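You operate a simulated robot arm through the tools that you are given. There is no shell and no other tool.

Carry out the task below with a simulated robot arm. There is one attempt and no reset: what you move stays moved.

Task
Finish the sill bead, tool it and prove it dry with the test key.
Fine: pen and block go back first. A coat counts when it lies all over at full strength: go over it till it gets no stronger. What is to be rubbed or washed off counts as gone when no trace of it is left.

It is judged by the outcome, as a careful person would: the job done as asked, and still so three seconds after it is handed in. It fails if anything else is knocked over, pushed out of place, dropped, spilled or broken.

Robot
A 7-joint arm with a two-finger parallel gripper, fixed in place. Base frame: the origin is on the floor under the middle of its stand, x ahead of it, y to its left, z up; the work surface is at about z = 880. Readings come in mm, rad, newtons and seconds.
With the tool pointing down near the work surface it reaches from about 300 to 700 mm from the base axis. Its first joint turns from -1.152 to 1.152 rad. Payload 1.57 kg.
Tool frame: the origin (TCP) lies between the finger pads and is the grasp point; the fingertips stand 30 mm ahead of it; z points along the fingers, y is the line along which they close. The gripper opens to 110 mm. The fingers are 24 mm wide and 12 mm thick; the gripper's body (48 by 112 mm) begins 78 mm behind the TCP.
Orientation is told as [roll, pitch, yaw] about the base's x, y, z axes, in that order, counted from this pose: with the fingers straight down and closing along the base's y, the tool's x points along the base's -x, its y along +y and its z along -z.

Tools
- The arm moves only by the tool nudge_tool. Its argument "deltas" is a list of rows, each a list of 7 numbers: the shift along the tool's x, y, z in mm, then the turn, a rotation vector about the tool's x, y, z in rad, then the opening, from 0 (shut) to 1 (fully open). In form: [[tx, ty, tz, ax, ay, az, fingers], ...]. A call has 1 to 20 rows; each row is the pose to reach, as a shift and turn from the pose commanded when the call began, along the tool's axes at that moment. Each row takes 0.2 s and may step no farther than 50 mm and 0.15 rad from the row before; otherwise, or with a gripper value out of range, the whole call is refused. A pose out of reach is approached as far as the arm can. The call stops where the force on the tool passes 70 N (or 10 N more than at its start, if that is more) or the arm is blocked; 0.2 s more then pass. Each finger travels about 108 mm/s and halts on what it meets, pressing with about 43 N; the grip force reading is that of the motor and also rises with nothing between the fingers. The clock runs only during rows and for 0.2 s after the last one: add rows that repeat a pose to give the fingers time. The reply holds the time, the measured pose of the TCP, the force on the tool along the base axes, the opening and the grip force, in the units named above and with some noise, with the torque about the TCP (base axes, N m) and any sound that the robot's microphone picked up, and new pictures: "views" is both (left out), scene, wrist or none.
- Cameras (640 x 400 px; columns grow to the right, rows downward): "scene" is fixed at [164.5, -377.9, 1416.7]; the picture's right is [0.83, -0.56, 0.00], its down [-0.27, -0.40, -0.87] and it looks along [0.49, 0.72, -0.49] (base axes); focal length 214 px, centre (320, 200). "wrist" rides on the gripper at [70, 16, -141] in the tool frame; the picture's right is [-0.23, 0.97, 0.00], its down [-0.86, -0.20, -0.48] and it looks along [-0.47, -0.11, 0.88] (tool axes); focal length 222 px, centre (320, 200). There is no depth. A picture from a camera that has moved, and an enlarged one, comes with that camera's place and axes in the base frame and with its lens. The place of the scene camera against the robot may be out by one fixed shift of up to 12 mm in any direction.
- inspect(camera, box): a new picture of the part [left, top, right, bottom] of that camera's present view, enlarged. No time passes.
- finish_job(): hands the job in; it is judged then, once.

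Nothing tells you positions but the pictures and the camera data. Unless the task says otherwise, let go and move clear before handing in.

The tools are called after "Request:" as a command line: name --pt "numbers of a row" for each row, then --argument value for the rest, lists and objects as JSON in quotes. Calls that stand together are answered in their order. nudge_tool: Moves the arm, as the interface text tells. Its arguments: {"type":"object","properties":{"deltas":{"type":"array","items":{"type":"array","items":{"type":"number"}}},"views":{"type":"string","enum":["both","scene","wrist","none"]}},"required":["deltas"]} The other tools are called the same way: inspect (camera, box) takes an enlarged picture of a part of a camera's view; finish_job () hands the job in.

At the start:

```text
time: 0.0
position: [345.9, 4.5, 1315.7]
tool_rot: [0.0, 0.0, -0.002]
contact_force: [0.6, -0.1, -0.1]
ft_torque: [-0.02, 0.01, -0.01]
gripper_width: 110.1
gripper_force: 0.1
```

scene: 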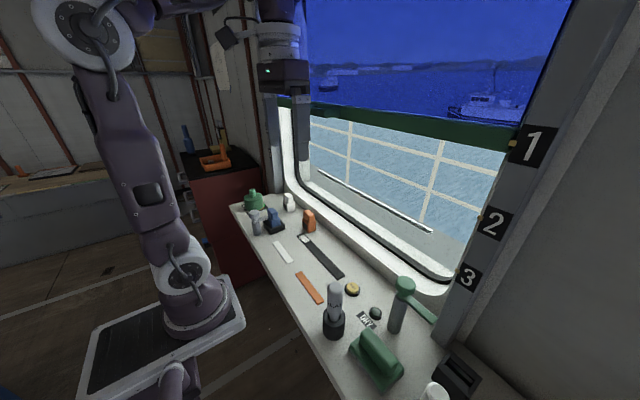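
wrist: 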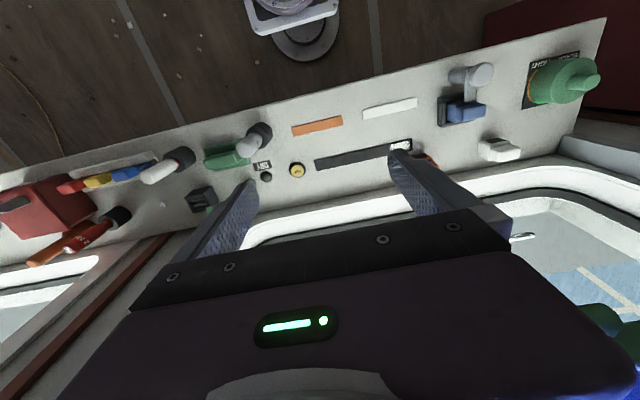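

I see a bench under a window with several tools (bottles, strips, blocks, pens). I'll look closely at the pictures before moving.

Request:
inspect --camera "scene" --box '[220, 170, 380, 270]'

Request:
inspect --camera "scene" --box '[300, 270, 460, 400]'

Request:
inspect --camera "wrist" --box '[0, 120, 220, 280]'

Request:
inspect --camera "wrist" --box '[200, 80, 420, 220]'

Request:
inspect --camera "wrist" --box '[420, 30, 640, 170]'

```text
4.00 times, centred on (300, 220) of scene
camera zoom: at [164.5, -377.9, 1416.7], right [0.83, -0.56, 0.0], down [-0.27, -0.4, -0.87], along [0.49, 0.72, -0.49], focal length 858 px, centre (400, 120)
```

zoom: 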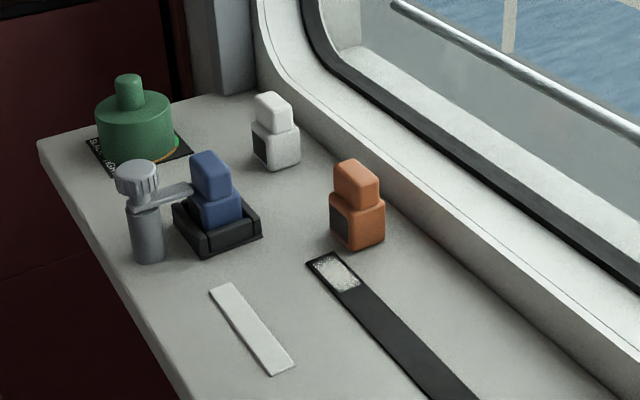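

```text
3.08 times, centred on (380, 335) of scene
camera zoom: at [164.5, -377.9, 1416.7], right [0.83, -0.56, 0.0], down [-0.27, -0.4, -0.87], along [0.49, 0.72, -0.49], focal length 660 px, centre (135, -215)
```

zoom: 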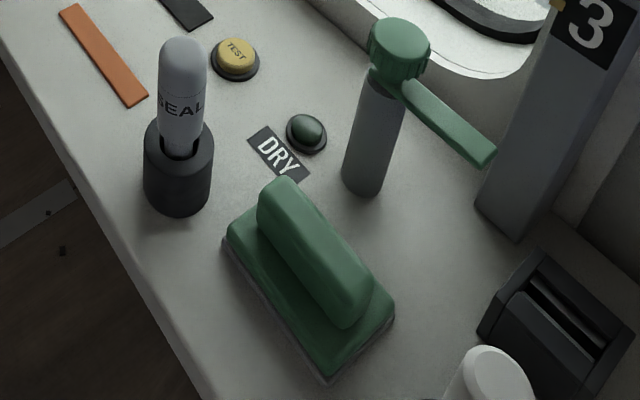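

```text
2.50 times, centred on (110, 200) of wrist
camera zoom: at [275.2, 21.3, 1457.7], right [0.23, 0.97, 0.0], down [0.85, -0.2, 0.48], along [0.47, -0.11, -0.88], focal length 555 px, centre (845, 200)
```

zoom: 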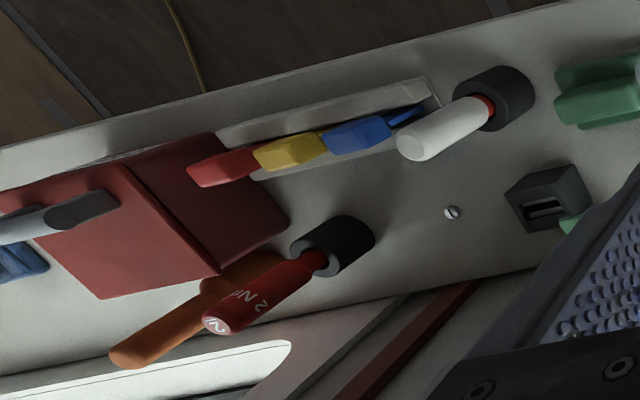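

```text
2.86 times, centred on (310, 150) of wrist
camera zoom: at [275.2, 21.3, 1457.7], right [0.23, 0.97, 0.0], down [0.85, -0.2, 0.48], along [0.47, -0.11, -0.88], focal length 635 px, centre (349, 343)
```

zoom: 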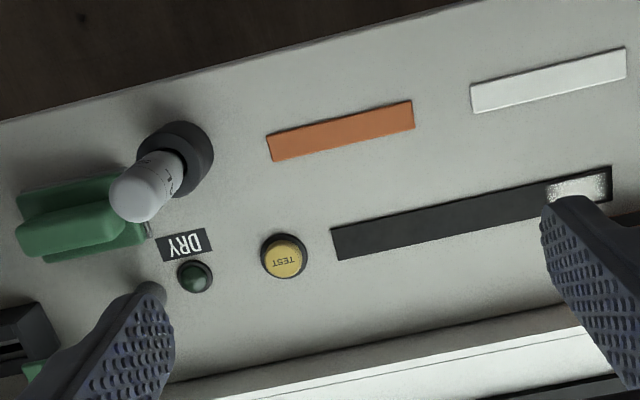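

```text
2.86 times, centred on (530, 100) of wrist
camera zoom: at [275.2, 21.3, 1457.7], right [0.23, 0.97, 0.0], down [0.85, -0.2, 0.48], along [0.47, -0.11, -0.88], focal length 635 px, centre (-280, 486)
```

zoom: 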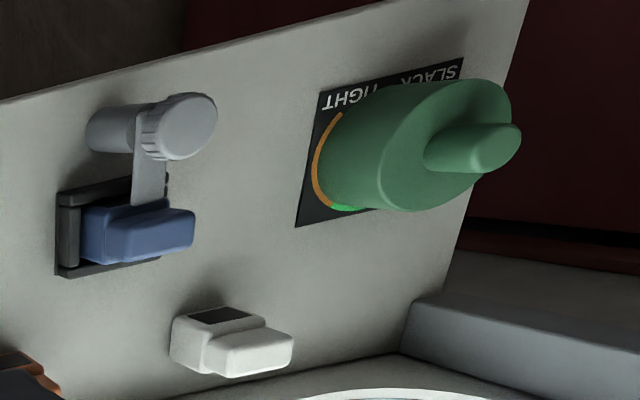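

The sill joint appears as a dark strip at about x≈476, y −39..219 with a started white end. The SEAL pen stands at about (359, −139), the TEST button is at about (476, −90), and several blocks lie on the left. I'll go down toward the left side to see the blocks closer.

Request:
nudge_tool --pt "0 40 25 0 0 0 1" --pt "0 80 50 0 0 0 1" --pt "0 120 75 0 0 0 1" --pt "0 160 100 0 0 0 1" --pt "0 190 120 0 0 0 1" --pt "0 200 140 0 0 0 1" --pt "0 200 150 0 0 0 1"

```text
time: 1.6
position: [344.0, 202.3, 1164.0]
tool_rot: [0.0, 0.001, -0.002]
contact_force: [0.2, 0.4, 0.4]
ft_torque: [0.04, 0.01, 0.01]
gripper_width: 110.0
gripper_force: 0.1
camera wrist: at [275.1, 220.4, 1306.5], right [0.23, 0.97, 0.0], down [0.85, -0.2, 0.48], along [0.47, -0.11, -0.88], focal length 222 px, centre (320, 200)
```

scene: 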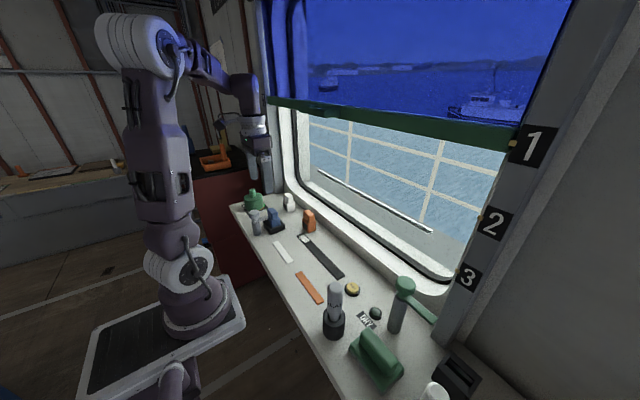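
wrist: 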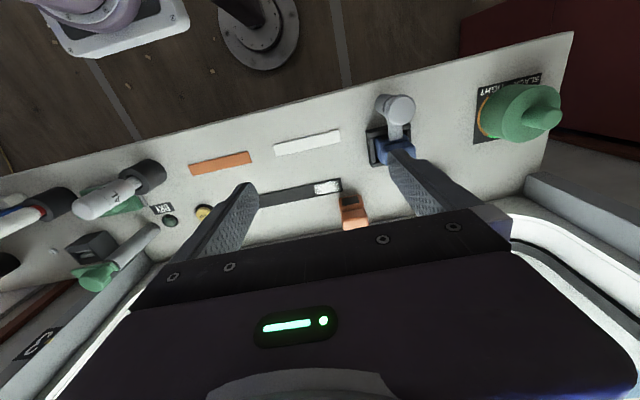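

Request:
inspect --camera "wrist" --box '[320, 70, 480, 240]'

Request:
inspect --camera "wrist" --box '[440, 50, 600, 170]'

Request:
inspect --camera "wrist" --box '[0, 130, 240, 290]'

Request:
inspect --camera "wrist" --box '[180, 120, 380, 240]'

```text
2.35 times, centred on (400, 155) of wrist
camera zoom: at [275.1, 220.4, 1306.5], right [0.23, 0.97, 0.0], down [0.85, -0.2, 0.48], along [0.47, -0.11, -0.88], focal length 523 px, centre (132, 306)
```

zoom: 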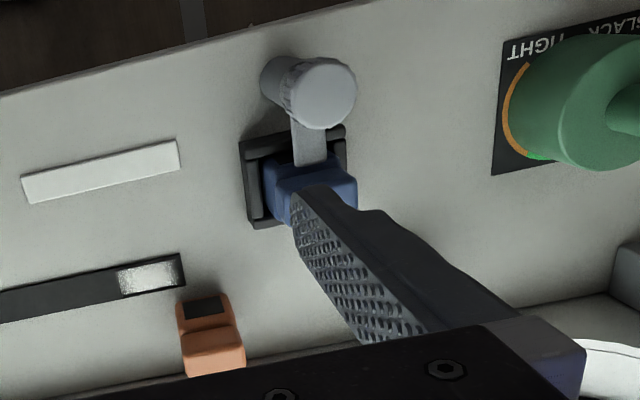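

```text
3.33 times, centred on (520, 110) of wrist
camera zoom: at [275.1, 220.4, 1306.5], right [0.23, 0.97, 0.0], down [0.85, -0.2, 0.48], along [0.47, -0.11, -0.88], focal length 740 px, centre (-347, 500)
```

zoom: 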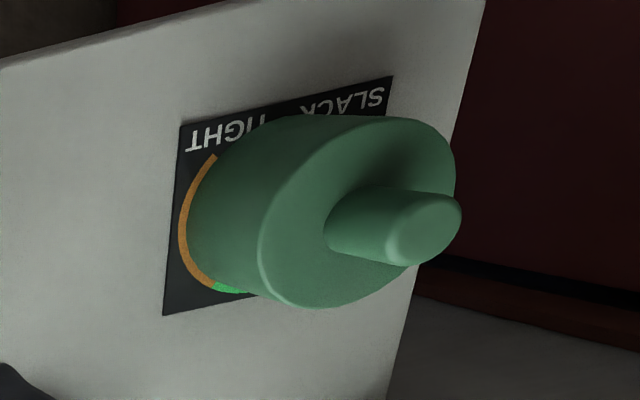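

```text
2.50 times, centred on (120, 210) of wrist
camera zoom: at [275.1, 220.4, 1306.5], right [0.23, 0.97, 0.0], down [0.85, -0.2, 0.48], along [0.47, -0.11, -0.88], focal length 555 px, centre (820, 175)
```

zoom: 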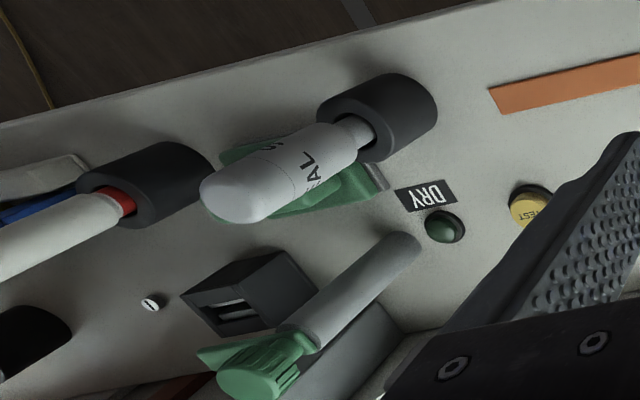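

```text
3.20 times, centred on (280, 180) of wrist
camera zoom: at [275.1, 220.4, 1306.5], right [0.23, 0.97, 0.0], down [0.85, -0.2, 0.48], along [0.47, -0.11, -0.88], focal length 711 px, centre (448, 264)
```

zoom: 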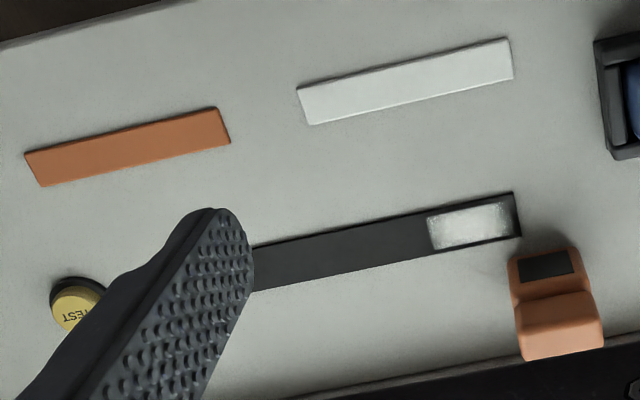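

The dark joint strip has a lighter, started patch at its left end. The blue block is clamped in a cradle, and the green handled block lies on the right near the SEAL pen. I'll go over to the right side to see the pen, green block and lamp closer.

Request:
nudge_tool --pt "0 -45 0 0 0 0 1" --pt "0 -90 0 0 0 0 1" --pt "0 -135 0 0 0 0 1" --pt "0 -180 0 0 0 0 1" --pt "0 -225 0 0 0 0 1" --pt "0 -270 0 0 0 0 1" --pt "0 -315 0 0 0 0 1" --pt "0 -345 0 0 0 0 1"

```text
time: 3.4
position: [345.4, -143.4, 1164.8]
tool_rot: [0.0, -0.001, 0.0]
contact_force: [-0.4, 0.6, 0.6]
ft_torque: [-0.01, -0.03, 0.01]
gripper_width: 110.0
gripper_force: 0.1
camera wrist: at [274.9, -125.1, 1306.8], right [0.23, 0.97, 0.0], down [0.85, -0.2, 0.48], along [0.47, -0.11, -0.88], focal length 222 px, centre (320, 200)
```

scene: 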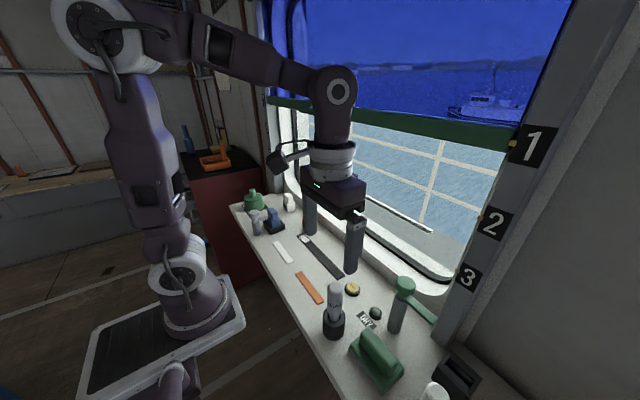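
wrist: 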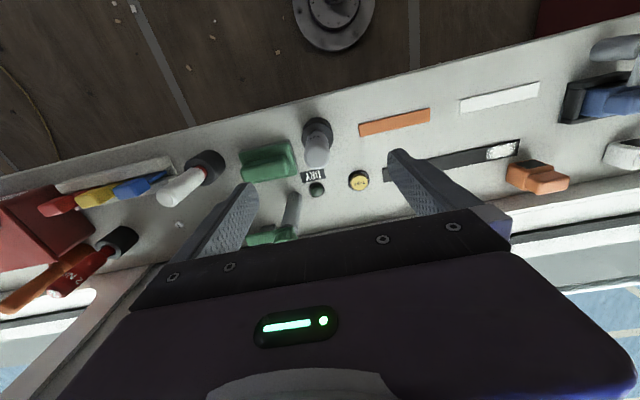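

Request:
inspect --camera "wrist" --box '[230, 100, 400, 210]'

Request:
inspect --camera "wrist" --box '[0, 140, 240, 300]'

Request:
inspect --camera "wrist" --box '[400, 100, 600, 220]'

Request:
inspect --camera "scene" --box '[320, 320, 480, 400]'

```text
3.64 times, centred on (315, 155) of wrist
camera zoom: at [274.9, -125.1, 1306.8], right [0.23, 0.97, 0.0], down [0.85, -0.2, 0.48], along [0.47, -0.11, -0.88], focal length 808 px, centre (338, 364)
```

zoom: 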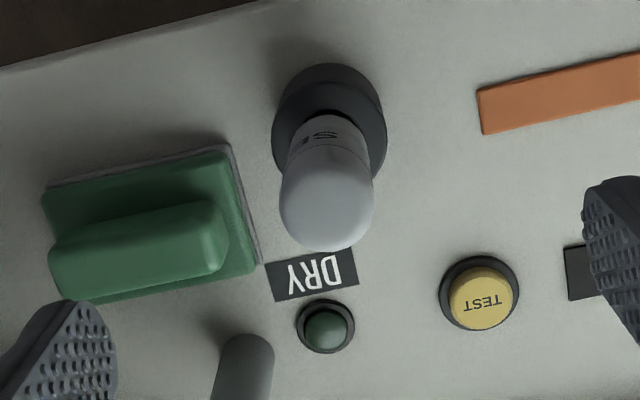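

```text
2.50 times, centred on (120, 220) of wrist
camera zoom: at [274.9, -125.1, 1306.8], right [0.23, 0.97, 0.0], down [0.85, -0.2, 0.48], along [0.47, -0.11, -0.88], focal length 555 px, centre (820, 150)
```

zoom: 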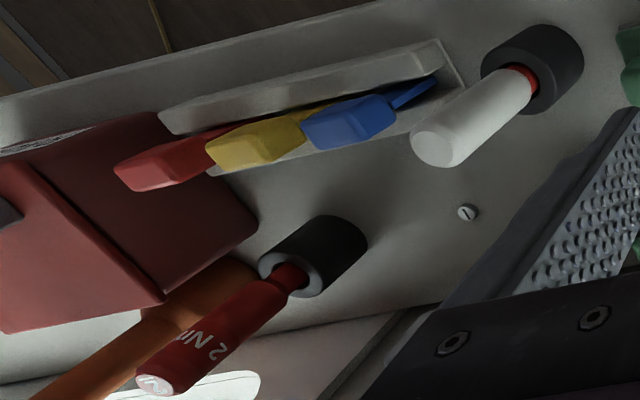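

```text
3.20 times, centred on (500, 160) of wrist
camera zoom: at [274.9, -125.1, 1306.8], right [0.23, 0.97, 0.0], down [0.85, -0.2, 0.48], along [0.47, -0.11, -0.88], focal length 711 px, centre (-256, 328)
```

zoom: 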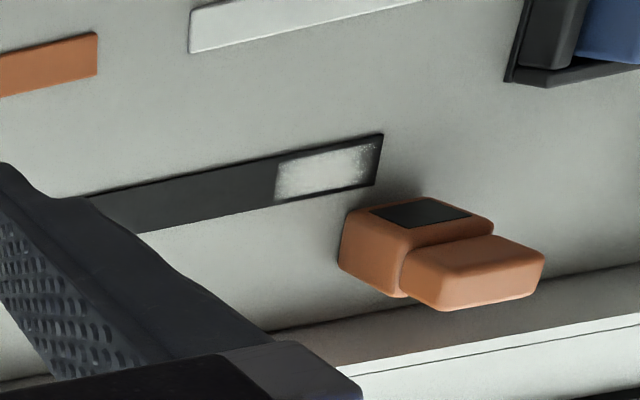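

```text
4.00 times, centred on (400, 360) of scene
camera zoom: at [164.5, -377.9, 1416.7], right [0.83, -0.56, 0.0], down [-0.27, -0.4, -0.87], along [0.49, 0.72, -0.49], focal length 858 px, centre (0, -440)
```

zoom: 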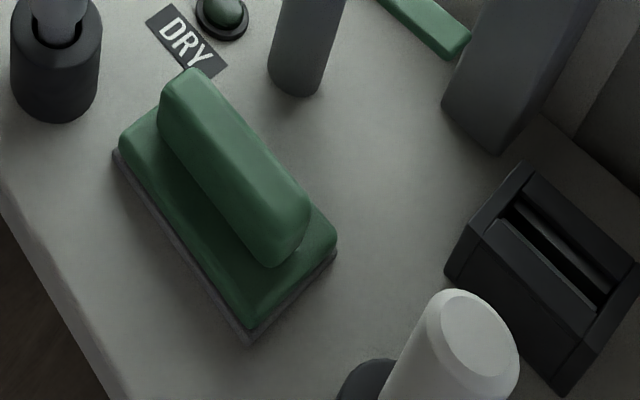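

The green handled block with a grey sole at about (400, −250) looks like the tooling block, and the pen "SEAL" stands in a black cup next to it. I'll look at the strip close up next.

Request:
nudge_tool --pt "-10 45 0 0 0 0 1" --pt "-20 90 0 0 0 0 1" --pt "-30 135 0 0 0 0 1" --pt "-40 180 10 0 0 0 1" --pt "-50 215 35 0 0 0 1" --pt "-60 235 70 0 0 0 1" --views "wrist"

```text
time: 4.8
position: [402.5, 94.4, 1095.3]
tool_rot: [0.0, 0.001, -0.002]
contact_force: [-0.2, 0.8, 0.4]
ft_torque: [0.0, 0.0, 0.01]
gripper_width: 110.1
gripper_force: 0.0
camera wrist: at [333.7, 110.8, 1236.7], right [0.23, 0.97, 0.0], down [0.85, -0.2, 0.48], along [0.47, -0.11, -0.88], focal length 222 px, centre (320, 200)
```

wrist: 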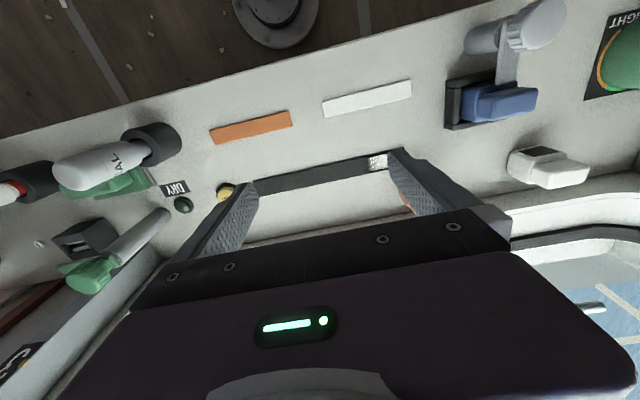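

Request:
inspect --camera "wrist" --box '[240, 130, 420, 220]'

Request:
inspect --camera "wrist" --box '[440, 0, 640, 200]'

Request:
inspect --camera "wrist" --box '[0, 110, 200, 300]'

```text
3.56 times, centred on (330, 175) of wrist
camera zoom: at [333.7, 110.8, 1236.7], right [0.23, 0.97, 0.0], down [0.85, -0.2, 0.48], along [0.47, -0.11, -0.88], focal length 790 px, centre (284, 289)
```

zoom: 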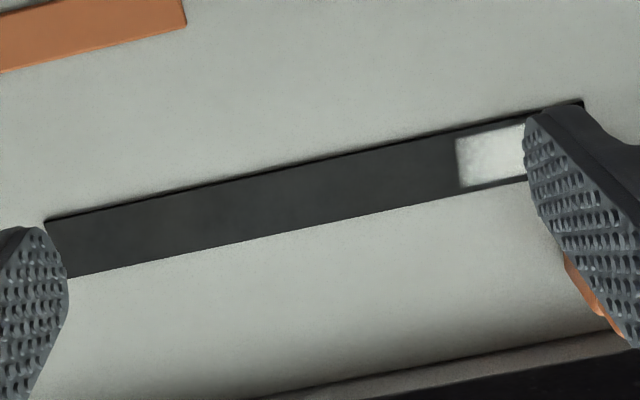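

```text
2.00 times, centred on (540, 100) of wrist
camera zoom: at [333.7, 110.8, 1236.7], right [0.23, 0.97, 0.0], down [0.85, -0.2, 0.48], along [0.47, -0.11, -0.88], focal length 444 px, centre (-120, 400)
```

zoom: 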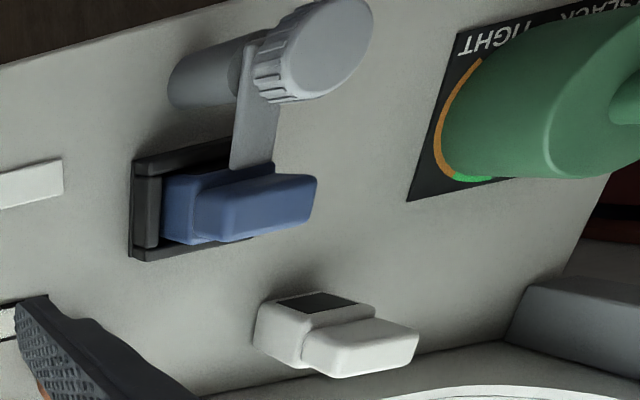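

```text
2.11 times, centred on (100, 205) of wrist
camera zoom: at [333.7, 110.8, 1236.7], right [0.23, 0.97, 0.0], down [0.85, -0.2, 0.48], along [0.47, -0.11, -0.88], focal length 468 px, centre (783, 190)
```

zoom: 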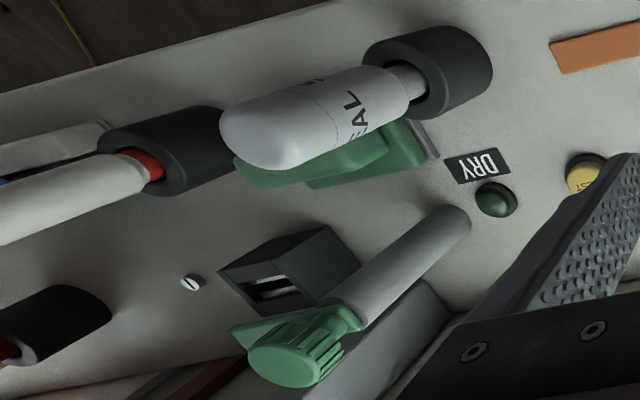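

The strip spans x 460–492, y −40..220 and the started patch runs about y 162–215. The pen axis is at about (358, −149) with its top at ~1040. I'll go above the pen with open fingers.

Request:
nudge_tool --pt "8 -40 -30 0 0 0 1" --pt "16 -85 -40 0 0 0 1" --pt "24 -130 -40 0 0 0 1" --pt "32 -175 -40 0 0 0 1" --pt "40 -220 -40 0 0 0 1" --pt "44.5 -243 -40 0 0 0 1" --pt "44.5 -243 -40 0 0 0 1"

```text
refused: row 1 steps farther than a row can; nothing moved
```

Request:
nudge_tool --pt "8 -35 -25 0 0 0 1" --pt "16 -80 -40 0 0 0 1" --pt "24 -125 -40 0 0 0 1" --pt "32 -170 -40 0 0 0 1" --pt "40 -215 -40 0 0 0 1" --pt "44.5 -243 -40 0 0 0 1" --pt "44.5 -243 -40 0 0 0 1"

```text
time: 6.4
position: [359.2, -147.4, 1136.9]
tool_rot: [0.0, 0.0, -0.002]
contact_force: [1.0, -0.1, -0.3]
ft_torque: [0.0, 0.01, -0.03]
gripper_width: 109.9
gripper_force: 0.1
camera wrist: at [288.8, -130.1, 1278.6], right [0.23, 0.97, 0.0], down [0.85, -0.2, 0.48], along [0.47, -0.11, -0.88], focal length 222 px, centre (320, 200)
```

scene: 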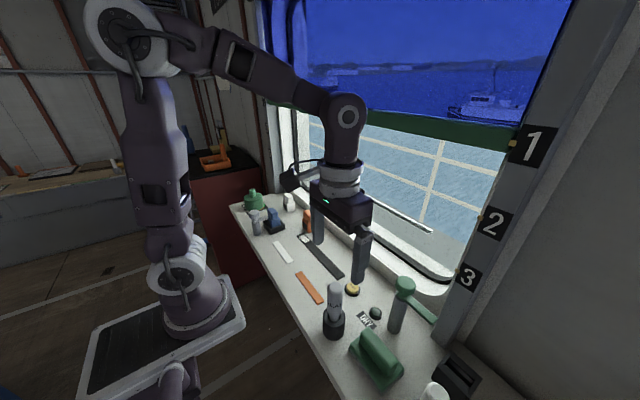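
wrist: 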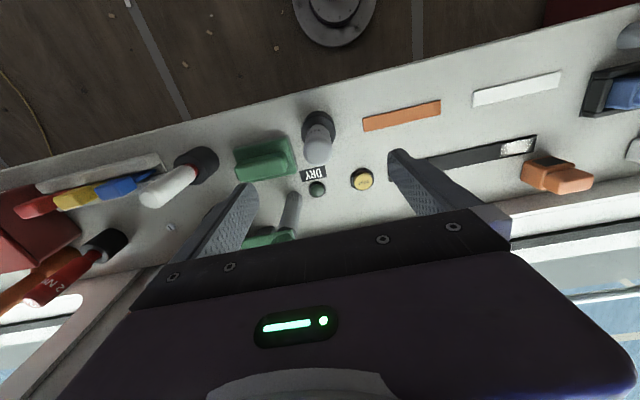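

Request:
inspect --camera "wrist" --box '[260, 90, 380, 210]'

Request:
inspect --camera "scene" --box '[290, 260, 390, 350]'

```text
3.33 times, centred on (320, 150) of wrist
camera zoom: at [288.8, -130.1, 1278.6], right [0.23, 0.97, 0.0], down [0.85, -0.2, 0.48], along [0.47, -0.11, -0.88], focal length 740 px, centre (320, 367)
```

zoom: 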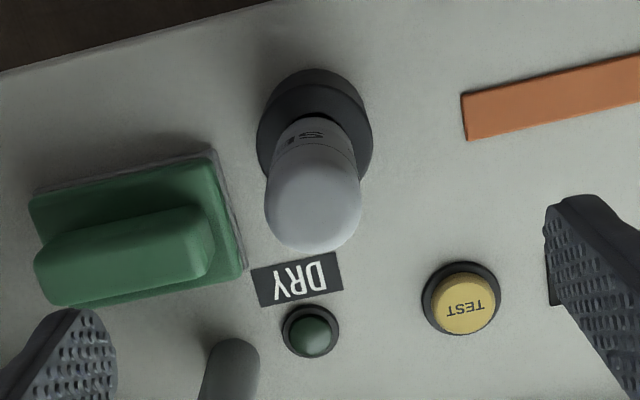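

```text
4.44 times, centred on (340, 305) of scene
camera zoom: at [164.5, -377.9, 1416.7], right [0.83, -0.56, 0.0], down [-0.27, -0.4, -0.87], along [0.49, 0.72, -0.49], focal length 953 px, centre (231, -267)
```

zoom: 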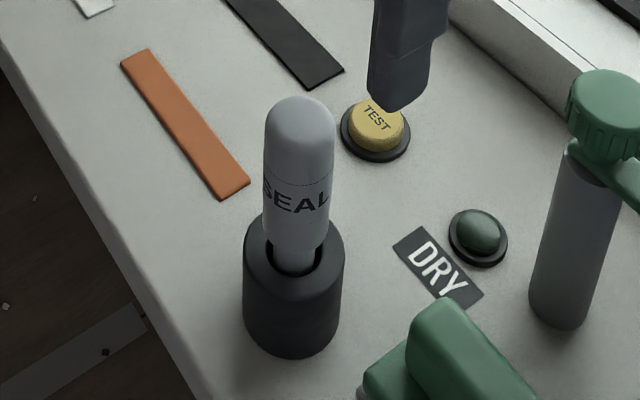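

The pen axis is about 2 mm to −y of the tool axis. I'll descend around the pen body with fingers part open, stopping at z≈997 without closing.

Request:
nudge_tool --pt "0 -1.6 10 0 0 0 0.65" --pt "0 -1.6 40 0 0 0 0.65" --pt "0 -1.6 75 0 0 0 0.65" --pt "0 -1.6 105 0 0 0 0.65" --pt "0 -1.6 130 0 0 0 0.65" --pt "0 -1.6 140 0 0 0 0.65" --pt "0 -1.6 140 0 0 0 0.65"

```text
time: 8.0
position: [358.8, -150.3, 994.9]
tool_rot: [0.0, -0.001, -0.001]
contact_force: [0.2, -0.6, -0.2]
ft_torque: [0.0, 0.02, 0.01]
gripper_width: 71.3
gripper_force: 0.0
camera wrist: at [289.1, -133.0, 1137.0], right [0.23, 0.97, 0.0], down [0.85, -0.2, 0.48], along [0.47, -0.11, -0.88], focal length 222 px, centre (320, 200)
```

scene: 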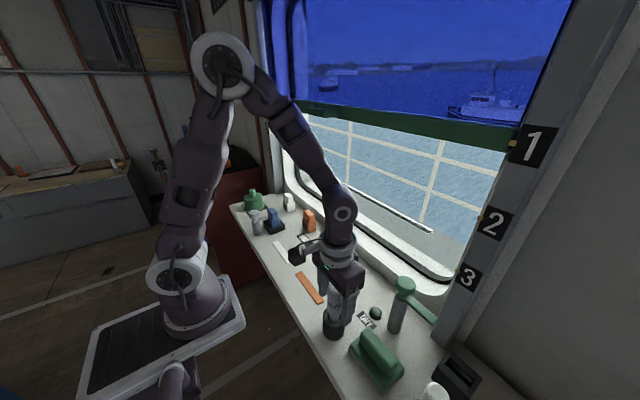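
wrist: 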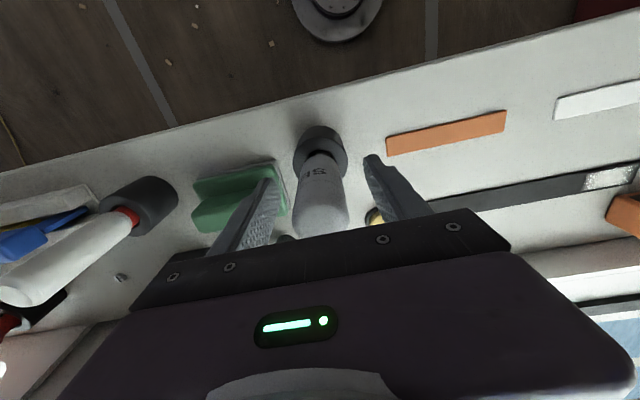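

Request:
inspect --camera "wrist" --box '[240, 110, 420, 250]'

Request:
inspect --camera "scene" --box '[290, 240, 390, 350]'

```text
2.86 times, centred on (330, 180) of wrist
camera zoom: at [289.1, -133.0, 1137.0], right [0.23, 0.97, 0.0], down [0.85, -0.2, 0.48], along [0.47, -0.11, -0.88], focal length 635 px, centre (291, 257)
```

zoom: 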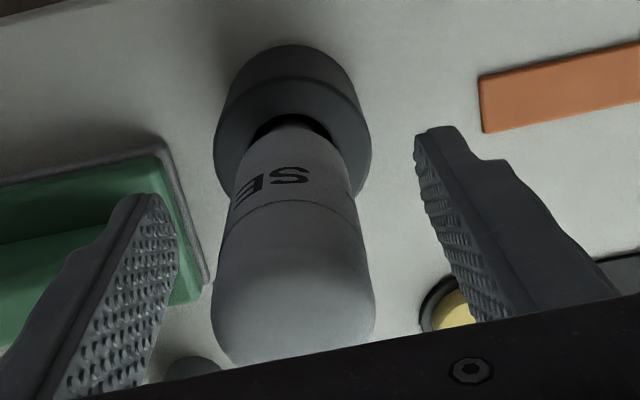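

```text
3.64 times, centred on (340, 295) of scene
camera zoom: at [164.5, -377.9, 1416.7], right [0.83, -0.56, 0.0], down [-0.27, -0.4, -0.87], along [0.49, 0.72, -0.49], focal length 780 px, centre (247, -146)
```

zoom: 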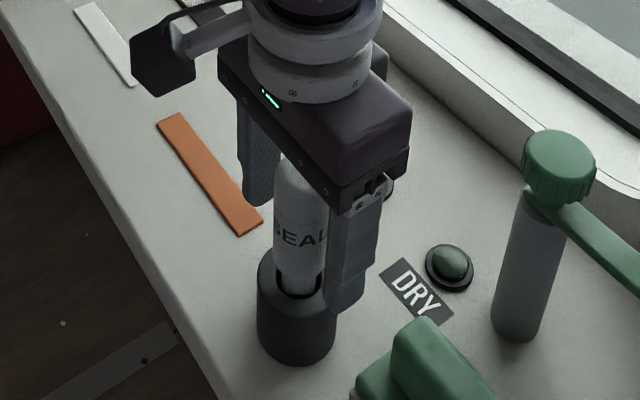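

The pen body is centred between the fingers. I'll close on it.

Request:
nudge_tool --pt "0 0 0 0 0 0 0.4" --pt "0 0 0 0 0 0 0.2" --pt "0 0 0 0 0 0 0" --pt "0 0 0 0 0 0 0" --pt "0 0 0 0 0 0 0"

```text
time: 9.2
position: [358.8, -150.0, 995.4]
tool_rot: [0.0, 0.001, -0.003]
contact_force: [0.3, 0.7, 0.0]
ft_torque: [0.1, 0.01, -0.01]
gripper_width: 32.9
gripper_force: 40.8
camera wrist: at [289.1, -133.0, 1137.3], right [0.23, 0.97, 0.0], down [0.85, -0.2, 0.48], along [0.47, -0.11, -0.88], focal length 222 px, centre (320, 200)
```

scene: 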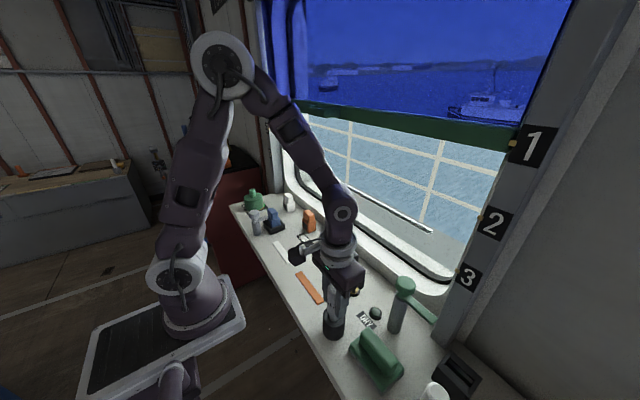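
wrist: 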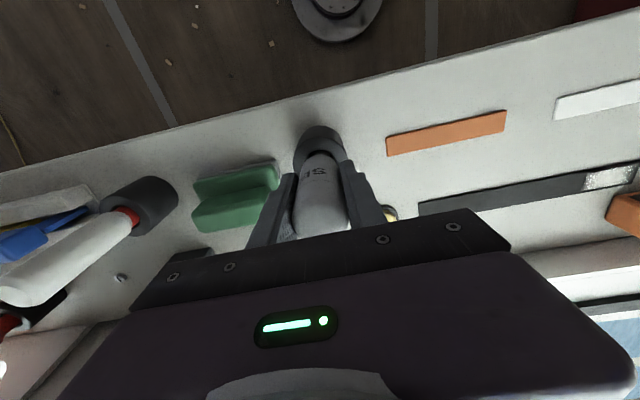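

The pen is gripped at 32.9 mm. I'll lift it straight out of the cup.

Request:
nudge_tool --pt "0 0 -10 0 0 0 0" --pt "0 0 -30 0 0 0 0" --pt "0 0 -60 0 0 0 0" --pt "0 0 -95 0 0 0 0" --pt "0 0 -120 0 0 0 0" --pt "0 0 -120 0 0 0 0"

```text
time: 10.6
position: [360.7, -152.0, 1116.0]
tool_rot: [0.0, 0.0, -0.002]
contact_force: [0.2, -0.4, -0.7]
ft_torque: [-0.01, -0.03, 0.0]
gripper_width: 33.2
gripper_force: 41.1
camera wrist: at [290.6, -133.7, 1257.9], right [0.23, 0.97, 0.0], down [0.85, -0.2, 0.48], along [0.47, -0.11, -0.88], focal length 222 px, centre (320, 200)
```

scene: 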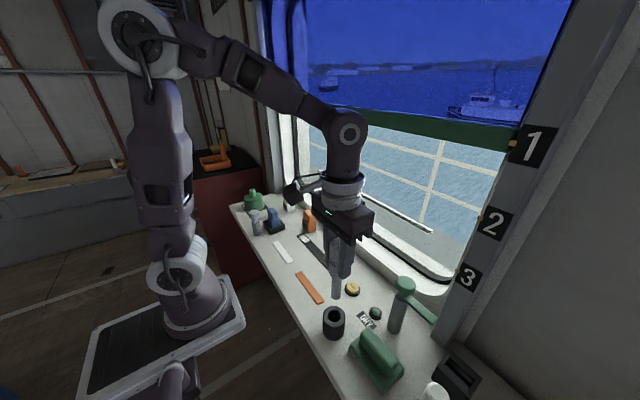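
wrist: 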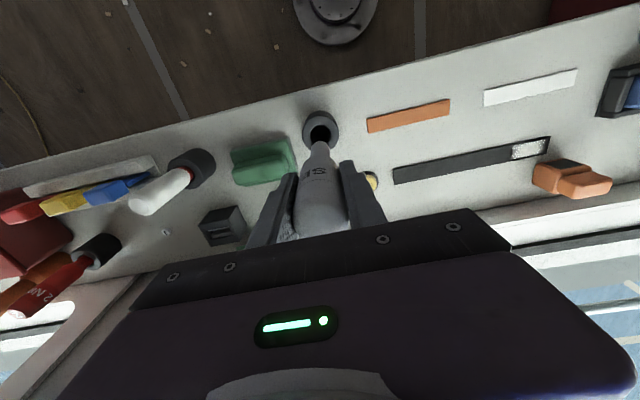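

Request:
inspect --camera "scene" --box '[290, 230, 390, 350]'

Request:
inspect --camera "wrist" --box '[260, 100, 380, 220]'

Request:
inspect --camera "wrist" --box '[370, 100, 570, 220]'

```text
3.33 times, centred on (340, 290) of scene
camera zoom: at [164.5, -377.9, 1416.7], right [0.83, -0.56, 0.0], down [-0.27, -0.4, -0.87], along [0.49, 0.72, -0.49], focal length 715 px, centre (253, -100)
```

zoom: 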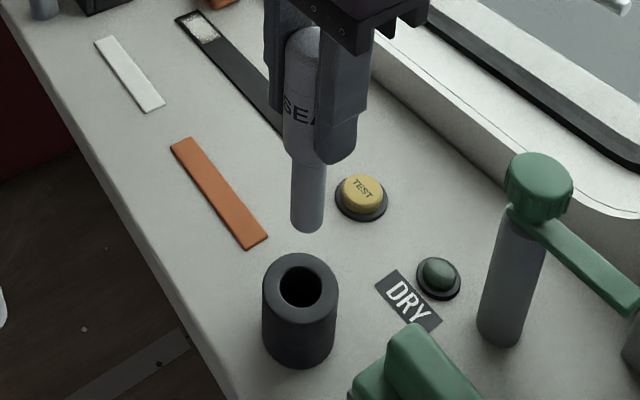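

```text
3.33 times, centred on (320, 160) of wrist
camera zoom: at [290.6, -133.7, 1257.9], right [0.23, 0.97, 0.0], down [0.85, -0.2, 0.48], along [0.47, -0.11, -0.88], focal length 740 px, centre (320, 333)
```

zoom: 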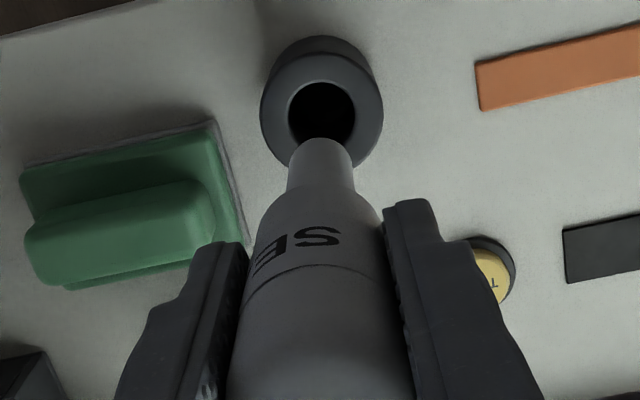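

```text
3.20 times, centred on (470, 160) of wrist
camera zoom: at [290.6, -133.7, 1257.9], right [0.23, 0.97, 0.0], down [0.85, -0.2, 0.48], along [0.47, -0.11, -0.88], focal length 711 px, centre (-160, 328)
```

zoom: 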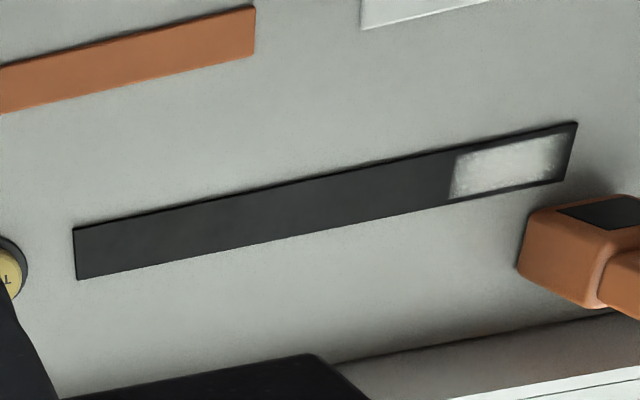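

The pen has a ~21 mm wide nib about 105 mm below the TCP. The bead area on the strip is about x 463–490, y −36..216. I'll carry the pen above the strip's near (−y) end and then go down to just above it.

Request:
nudge_tool --pt "-30 30 0 0 0 0 0" --pt "-60 60 0 0 0 0 0" --pt "-90 90 0 0 0 0 0" --pt "-116 121 0 0 0 0 0" --pt "-116 121 45 0 0 0 0" --pt "-116 121 85 0 0 0 0" --pt "-116 121 108 0 0 0 0" --pt "-116 121 115 0 0 0 0" --pt "-116 121 115 0 0 0 0"

```text
time: 12.6
position: [477.4, -28.7, 999.6]
tool_rot: [-0.001, 0.001, -0.002]
contact_force: [-0.8, -0.2, -0.4]
ft_torque: [0.04, -0.03, 0.01]
gripper_width: 32.9
gripper_force: 41.2
camera wrist: at [407.6, -11.4, 1142.2], right [0.23, 0.97, 0.0], down [0.85, -0.2, 0.48], along [0.47, -0.11, -0.88], focal length 222 px, centre (320, 200)
```

scene: 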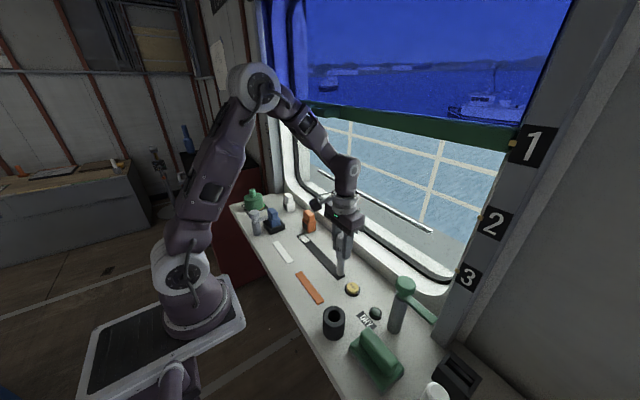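
wrist: 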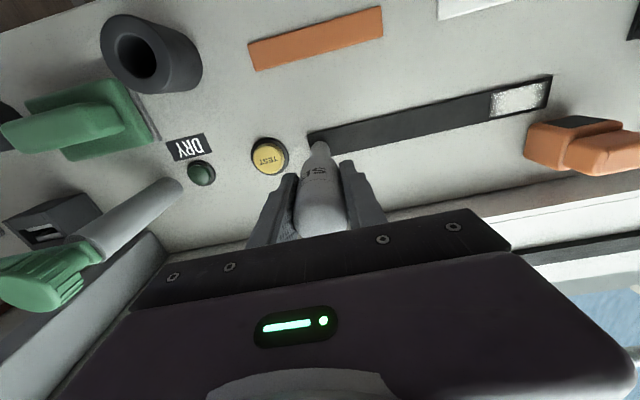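

Request:
inspect --camera "wrist" --box '[280, 110, 380, 200]'

Request:
inspect --camera "scene" --box '[290, 210, 390, 310]'

Request:
inspect --camera "wrist" --box '[440, 60, 580, 150]'

```text
4.44 times, centred on (330, 155) of wrist
camera zoom: at [407.6, -11.4, 1142.2], right [0.23, 0.97, 0.0], down [0.85, -0.2, 0.48], along [0.47, -0.11, -0.88], focal length 987 px, centre (276, 400)
```

zoom: 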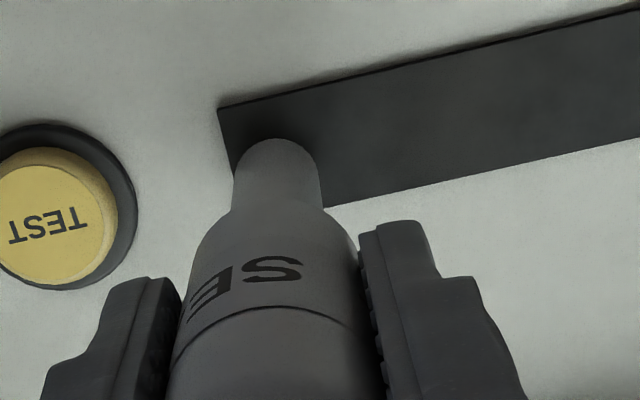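

```text
4.00 times, centred on (340, 260) of scene
camera zoom: at [164.5, -377.9, 1416.7], right [0.83, -0.56, 0.0], down [-0.27, -0.4, -0.87], along [0.49, 0.72, -0.49], focal length 858 px, centre (240, -40)
```

zoom: 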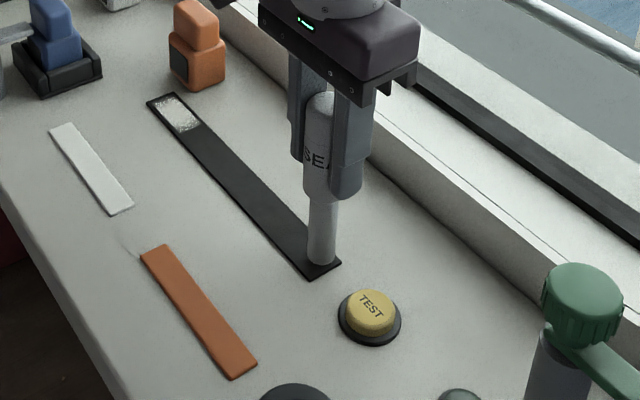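

```text
4.44 times, centred on (510, 105) of wrist
camera zoom: at [407.6, -11.4, 1142.2], right [0.23, 0.97, 0.0], down [0.85, -0.2, 0.48], along [0.47, -0.11, -0.88], focal length 987 px, centre (-524, 622)
```

zoom: 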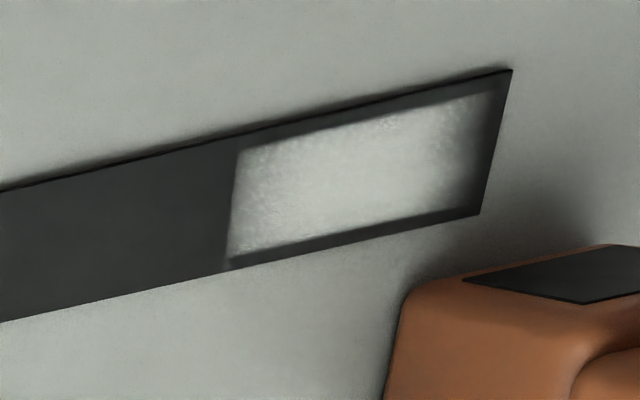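

The nib hangs over the near end of the strip, about 12 mm above it. I'll lower it gradually, watching the force.

Request:
nudge_tool --pt "0 0 3 0 0 0 0" --pt "0 0 6 0 0 0 0" --pt "0 0 8 0 0 0 0" --pt "0 0 9 0 0 0 0" --views "wrist"

```text
time: 13.6
position: [477.2, -28.5, 991.7]
tool_rot: [0.001, -0.002, 0.001]
contact_force: [1.4, 2.1, 28.8]
ft_torque: [0.6, -0.25, 0.03]
gripper_width: 33.0
gripper_force: 41.0
camera wrist: at [406.7, -11.8, 1133.9], right [0.23, 0.97, 0.0], down [0.85, -0.2, 0.48], along [0.47, -0.11, -0.88], focal length 222 px, centre (320, 200)
```

wrist: 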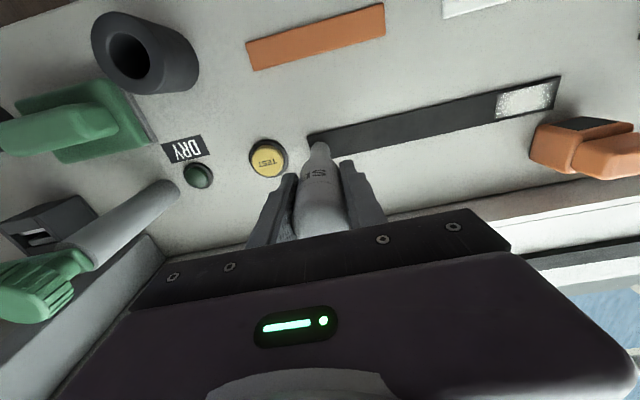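

Contact came at about z 992–993 with 29 N, which is more than needed. I'll back off 1 mm and read again.

Request:
nudge_tool --pt "0 0 -1 0 0 0 0" --views "none"

```text
time: 14.0
position: [475.4, -29.5, 992.2]
tool_rot: [0.001, 0.003, -0.002]
contact_force: [2.7, 0.4, 3.0]
ft_torque: [-0.15, -0.42, -0.02]
gripper_width: 33.2
gripper_force: 40.8
```

At 3 N now. I'll press slightly (0.3 mm) and make a short trial stroke to see how the coat goes on.

Request:
nudge_tool --pt "0 0 0.3 0 0 0 0" --pt "0 6 0.3 0 0 0 0" --pt "0 12 0.3 0 0 0 0" --pt "0 18 0.3 0 0 0 0" --pt "0 24 0.3 0 0 0 0" --pt "0 30 0.3 0 0 0 0" --pt "0 36 0.3 0 0 0 0" --pt "0 42 0.3 0 0 0 0"

```text
time: 15.8
position: [478.2, 12.3, 992.4]
tool_rot: [0.0, 0.002, 0.0]
contact_force: [0.2, -0.9, -1.0]
ft_torque: [0.04, 0.01, 0.02]
gripper_width: 33.1
gripper_force: 41.2
camera wrist: at [407.6, 29.3, 1134.5], right [0.23, 0.97, 0.0], down [0.85, -0.2, 0.48], along [0.47, -0.11, -0.88], focal length 222 px, centre (320, 200)
```

scene: 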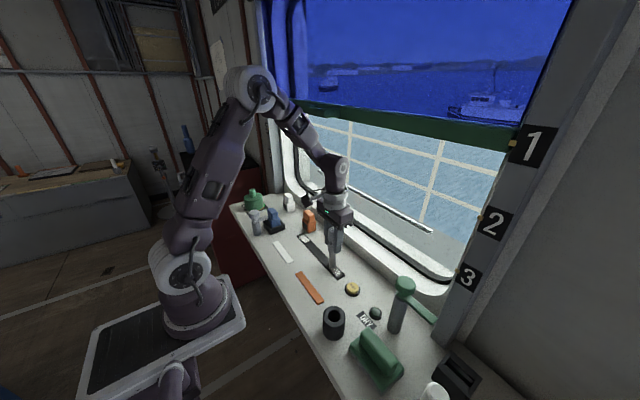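
wrist: 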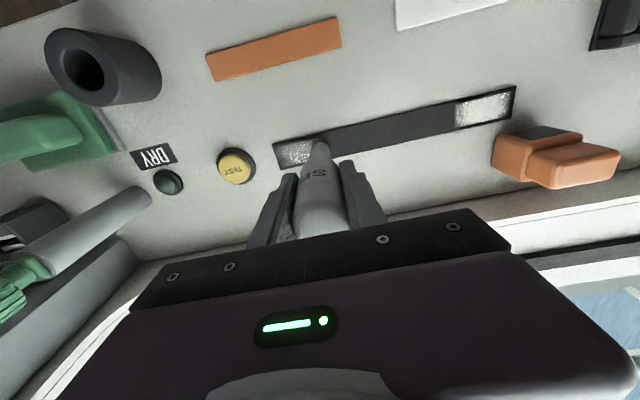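

Request:
inspect --camera "wrist" --box '[260, 120, 350, 180]'

Request:
inspect --camera "scene" --box '[290, 225, 370, 285]'

```text
6.67 times, centred on (305, 150) of wrist
camera zoom: at [407.6, 29.3, 1134.5], right [0.23, 0.97, 0.0], down [0.85, -0.2, 0.48], along [0.47, -0.11, -0.88], focal length 1481 px, centre (420, 533)
```

zoom: 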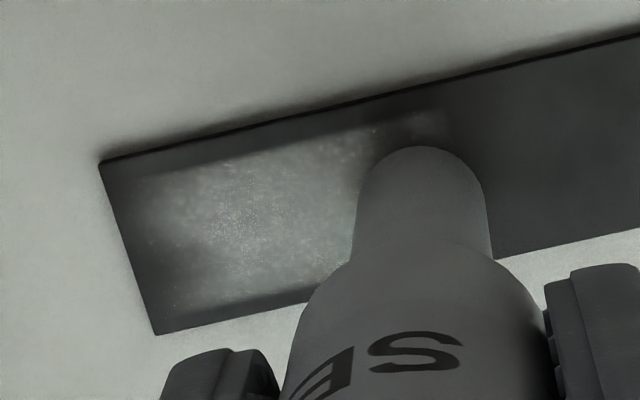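

```text
6.67 times, centred on (330, 255) of scene
camera zoom: at [164.5, -377.9, 1416.7], right [0.83, -0.56, 0.0], down [-0.27, -0.4, -0.87], along [0.49, 0.72, -0.49], focal length 1430 px, centre (253, -167)
```

zoom: 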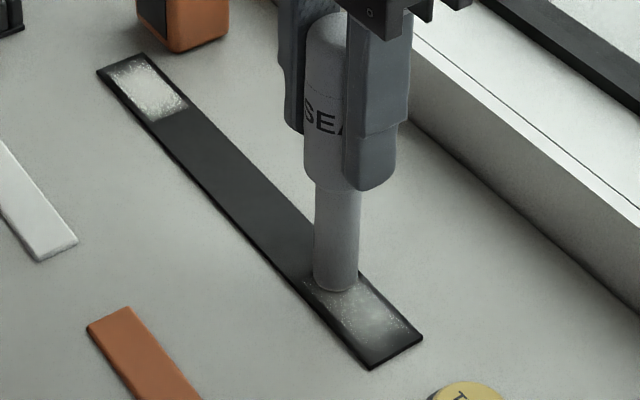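

The coat goes on, weaker than full after one pass. I'll press slightly more and carry on along the strip to the far end.

Request:
nudge_tool --pt "0 0 0.4 0 0 0 0" --pt "0 10 0.4 0 0 0 0" --pt "0 20 0.4 0 0 0 0" --pt "0 30 0.4 0 0 0 0" --pt "0 40 0.4 0 0 0 0" --pt "0 50 0.4 0 0 0 0" --pt "0 60 0.4 0 0 0 0" --pt "0 70 0.4 0 0 0 0" --pt "0 80 0.4 0 0 0 0" --pt "0 90 0.4 0 0 0 0" --pt "0 100 0.4 0 0 0 0"

```text
time: 18.2
position: [478.0, 111.0, 992.8]
tool_rot: [-0.001, 0.0, -0.001]
contact_force: [-0.4, -8.0, 10.1]
ft_torque: [-0.89, 0.0, 0.0]
gripper_width: 33.1
gripper_force: 41.2
camera wrist: at [407.8, 129.1, 1134.1], right [0.23, 0.97, 0.0], down [0.85, -0.2, 0.48], along [0.47, -0.11, -0.88], focal length 222 px, centre (320, 200)
```

scene: 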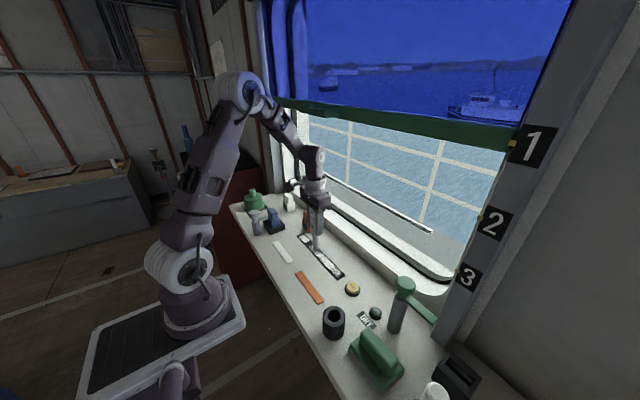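
wrist: 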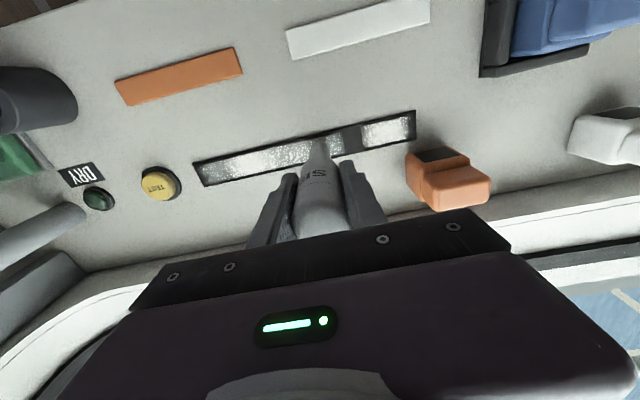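

Strong coat with ~10 N contact. I'll continue to the far end.

Request:
nudge_tool --pt "0 10 0 0 0 0 0" --pt "0 20 0 0 0 0 0" --pt "0 30 0 0 0 0 0" --pt "0 40 0 0 0 0 0" --pt "0 50 0 0 0 0 0" --pt "0 60 0 0 0 0 0" --pt "0 70 0 0 0 0 0" --pt "0 80 0 0 0 0 0" --pt "0 88 0 0 0 0 0" --pt "0 94 0 0 0 0 0"

```text
time: 20.4
position: [476.5, 207.5, 990.9]
tool_rot: [0.003, 0.002, -0.002]
contact_force: [-1.1, 0.3, -0.1]
ft_torque: [0.13, 0.06, 0.01]
gripper_width: 32.8
gripper_force: 41.1
camera wrist: at [407.1, 225.0, 1133.6], right [0.23, 0.97, 0.0], down [0.86, -0.2, 0.48], along [0.46, -0.11, -0.88], focal length 222 px, centre (320, 200)
```

scene: 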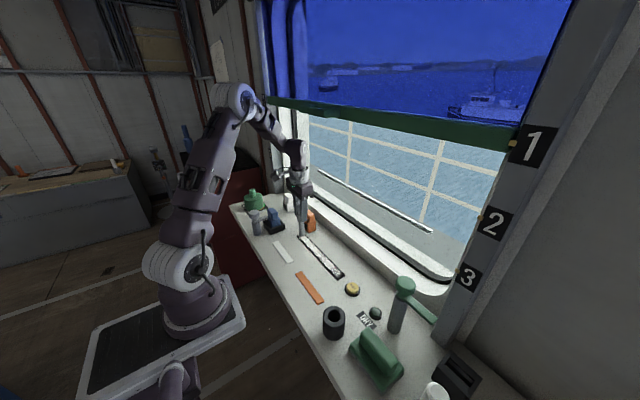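
wrist: 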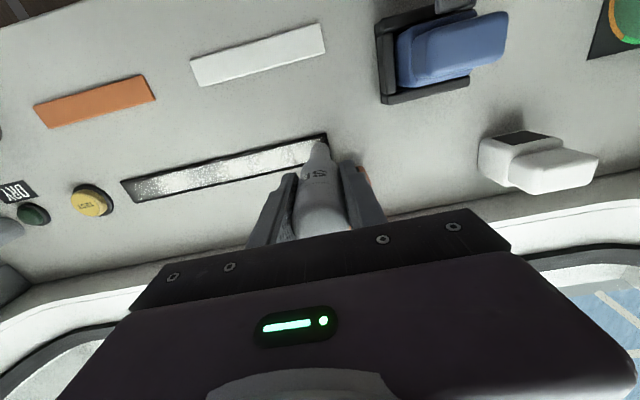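

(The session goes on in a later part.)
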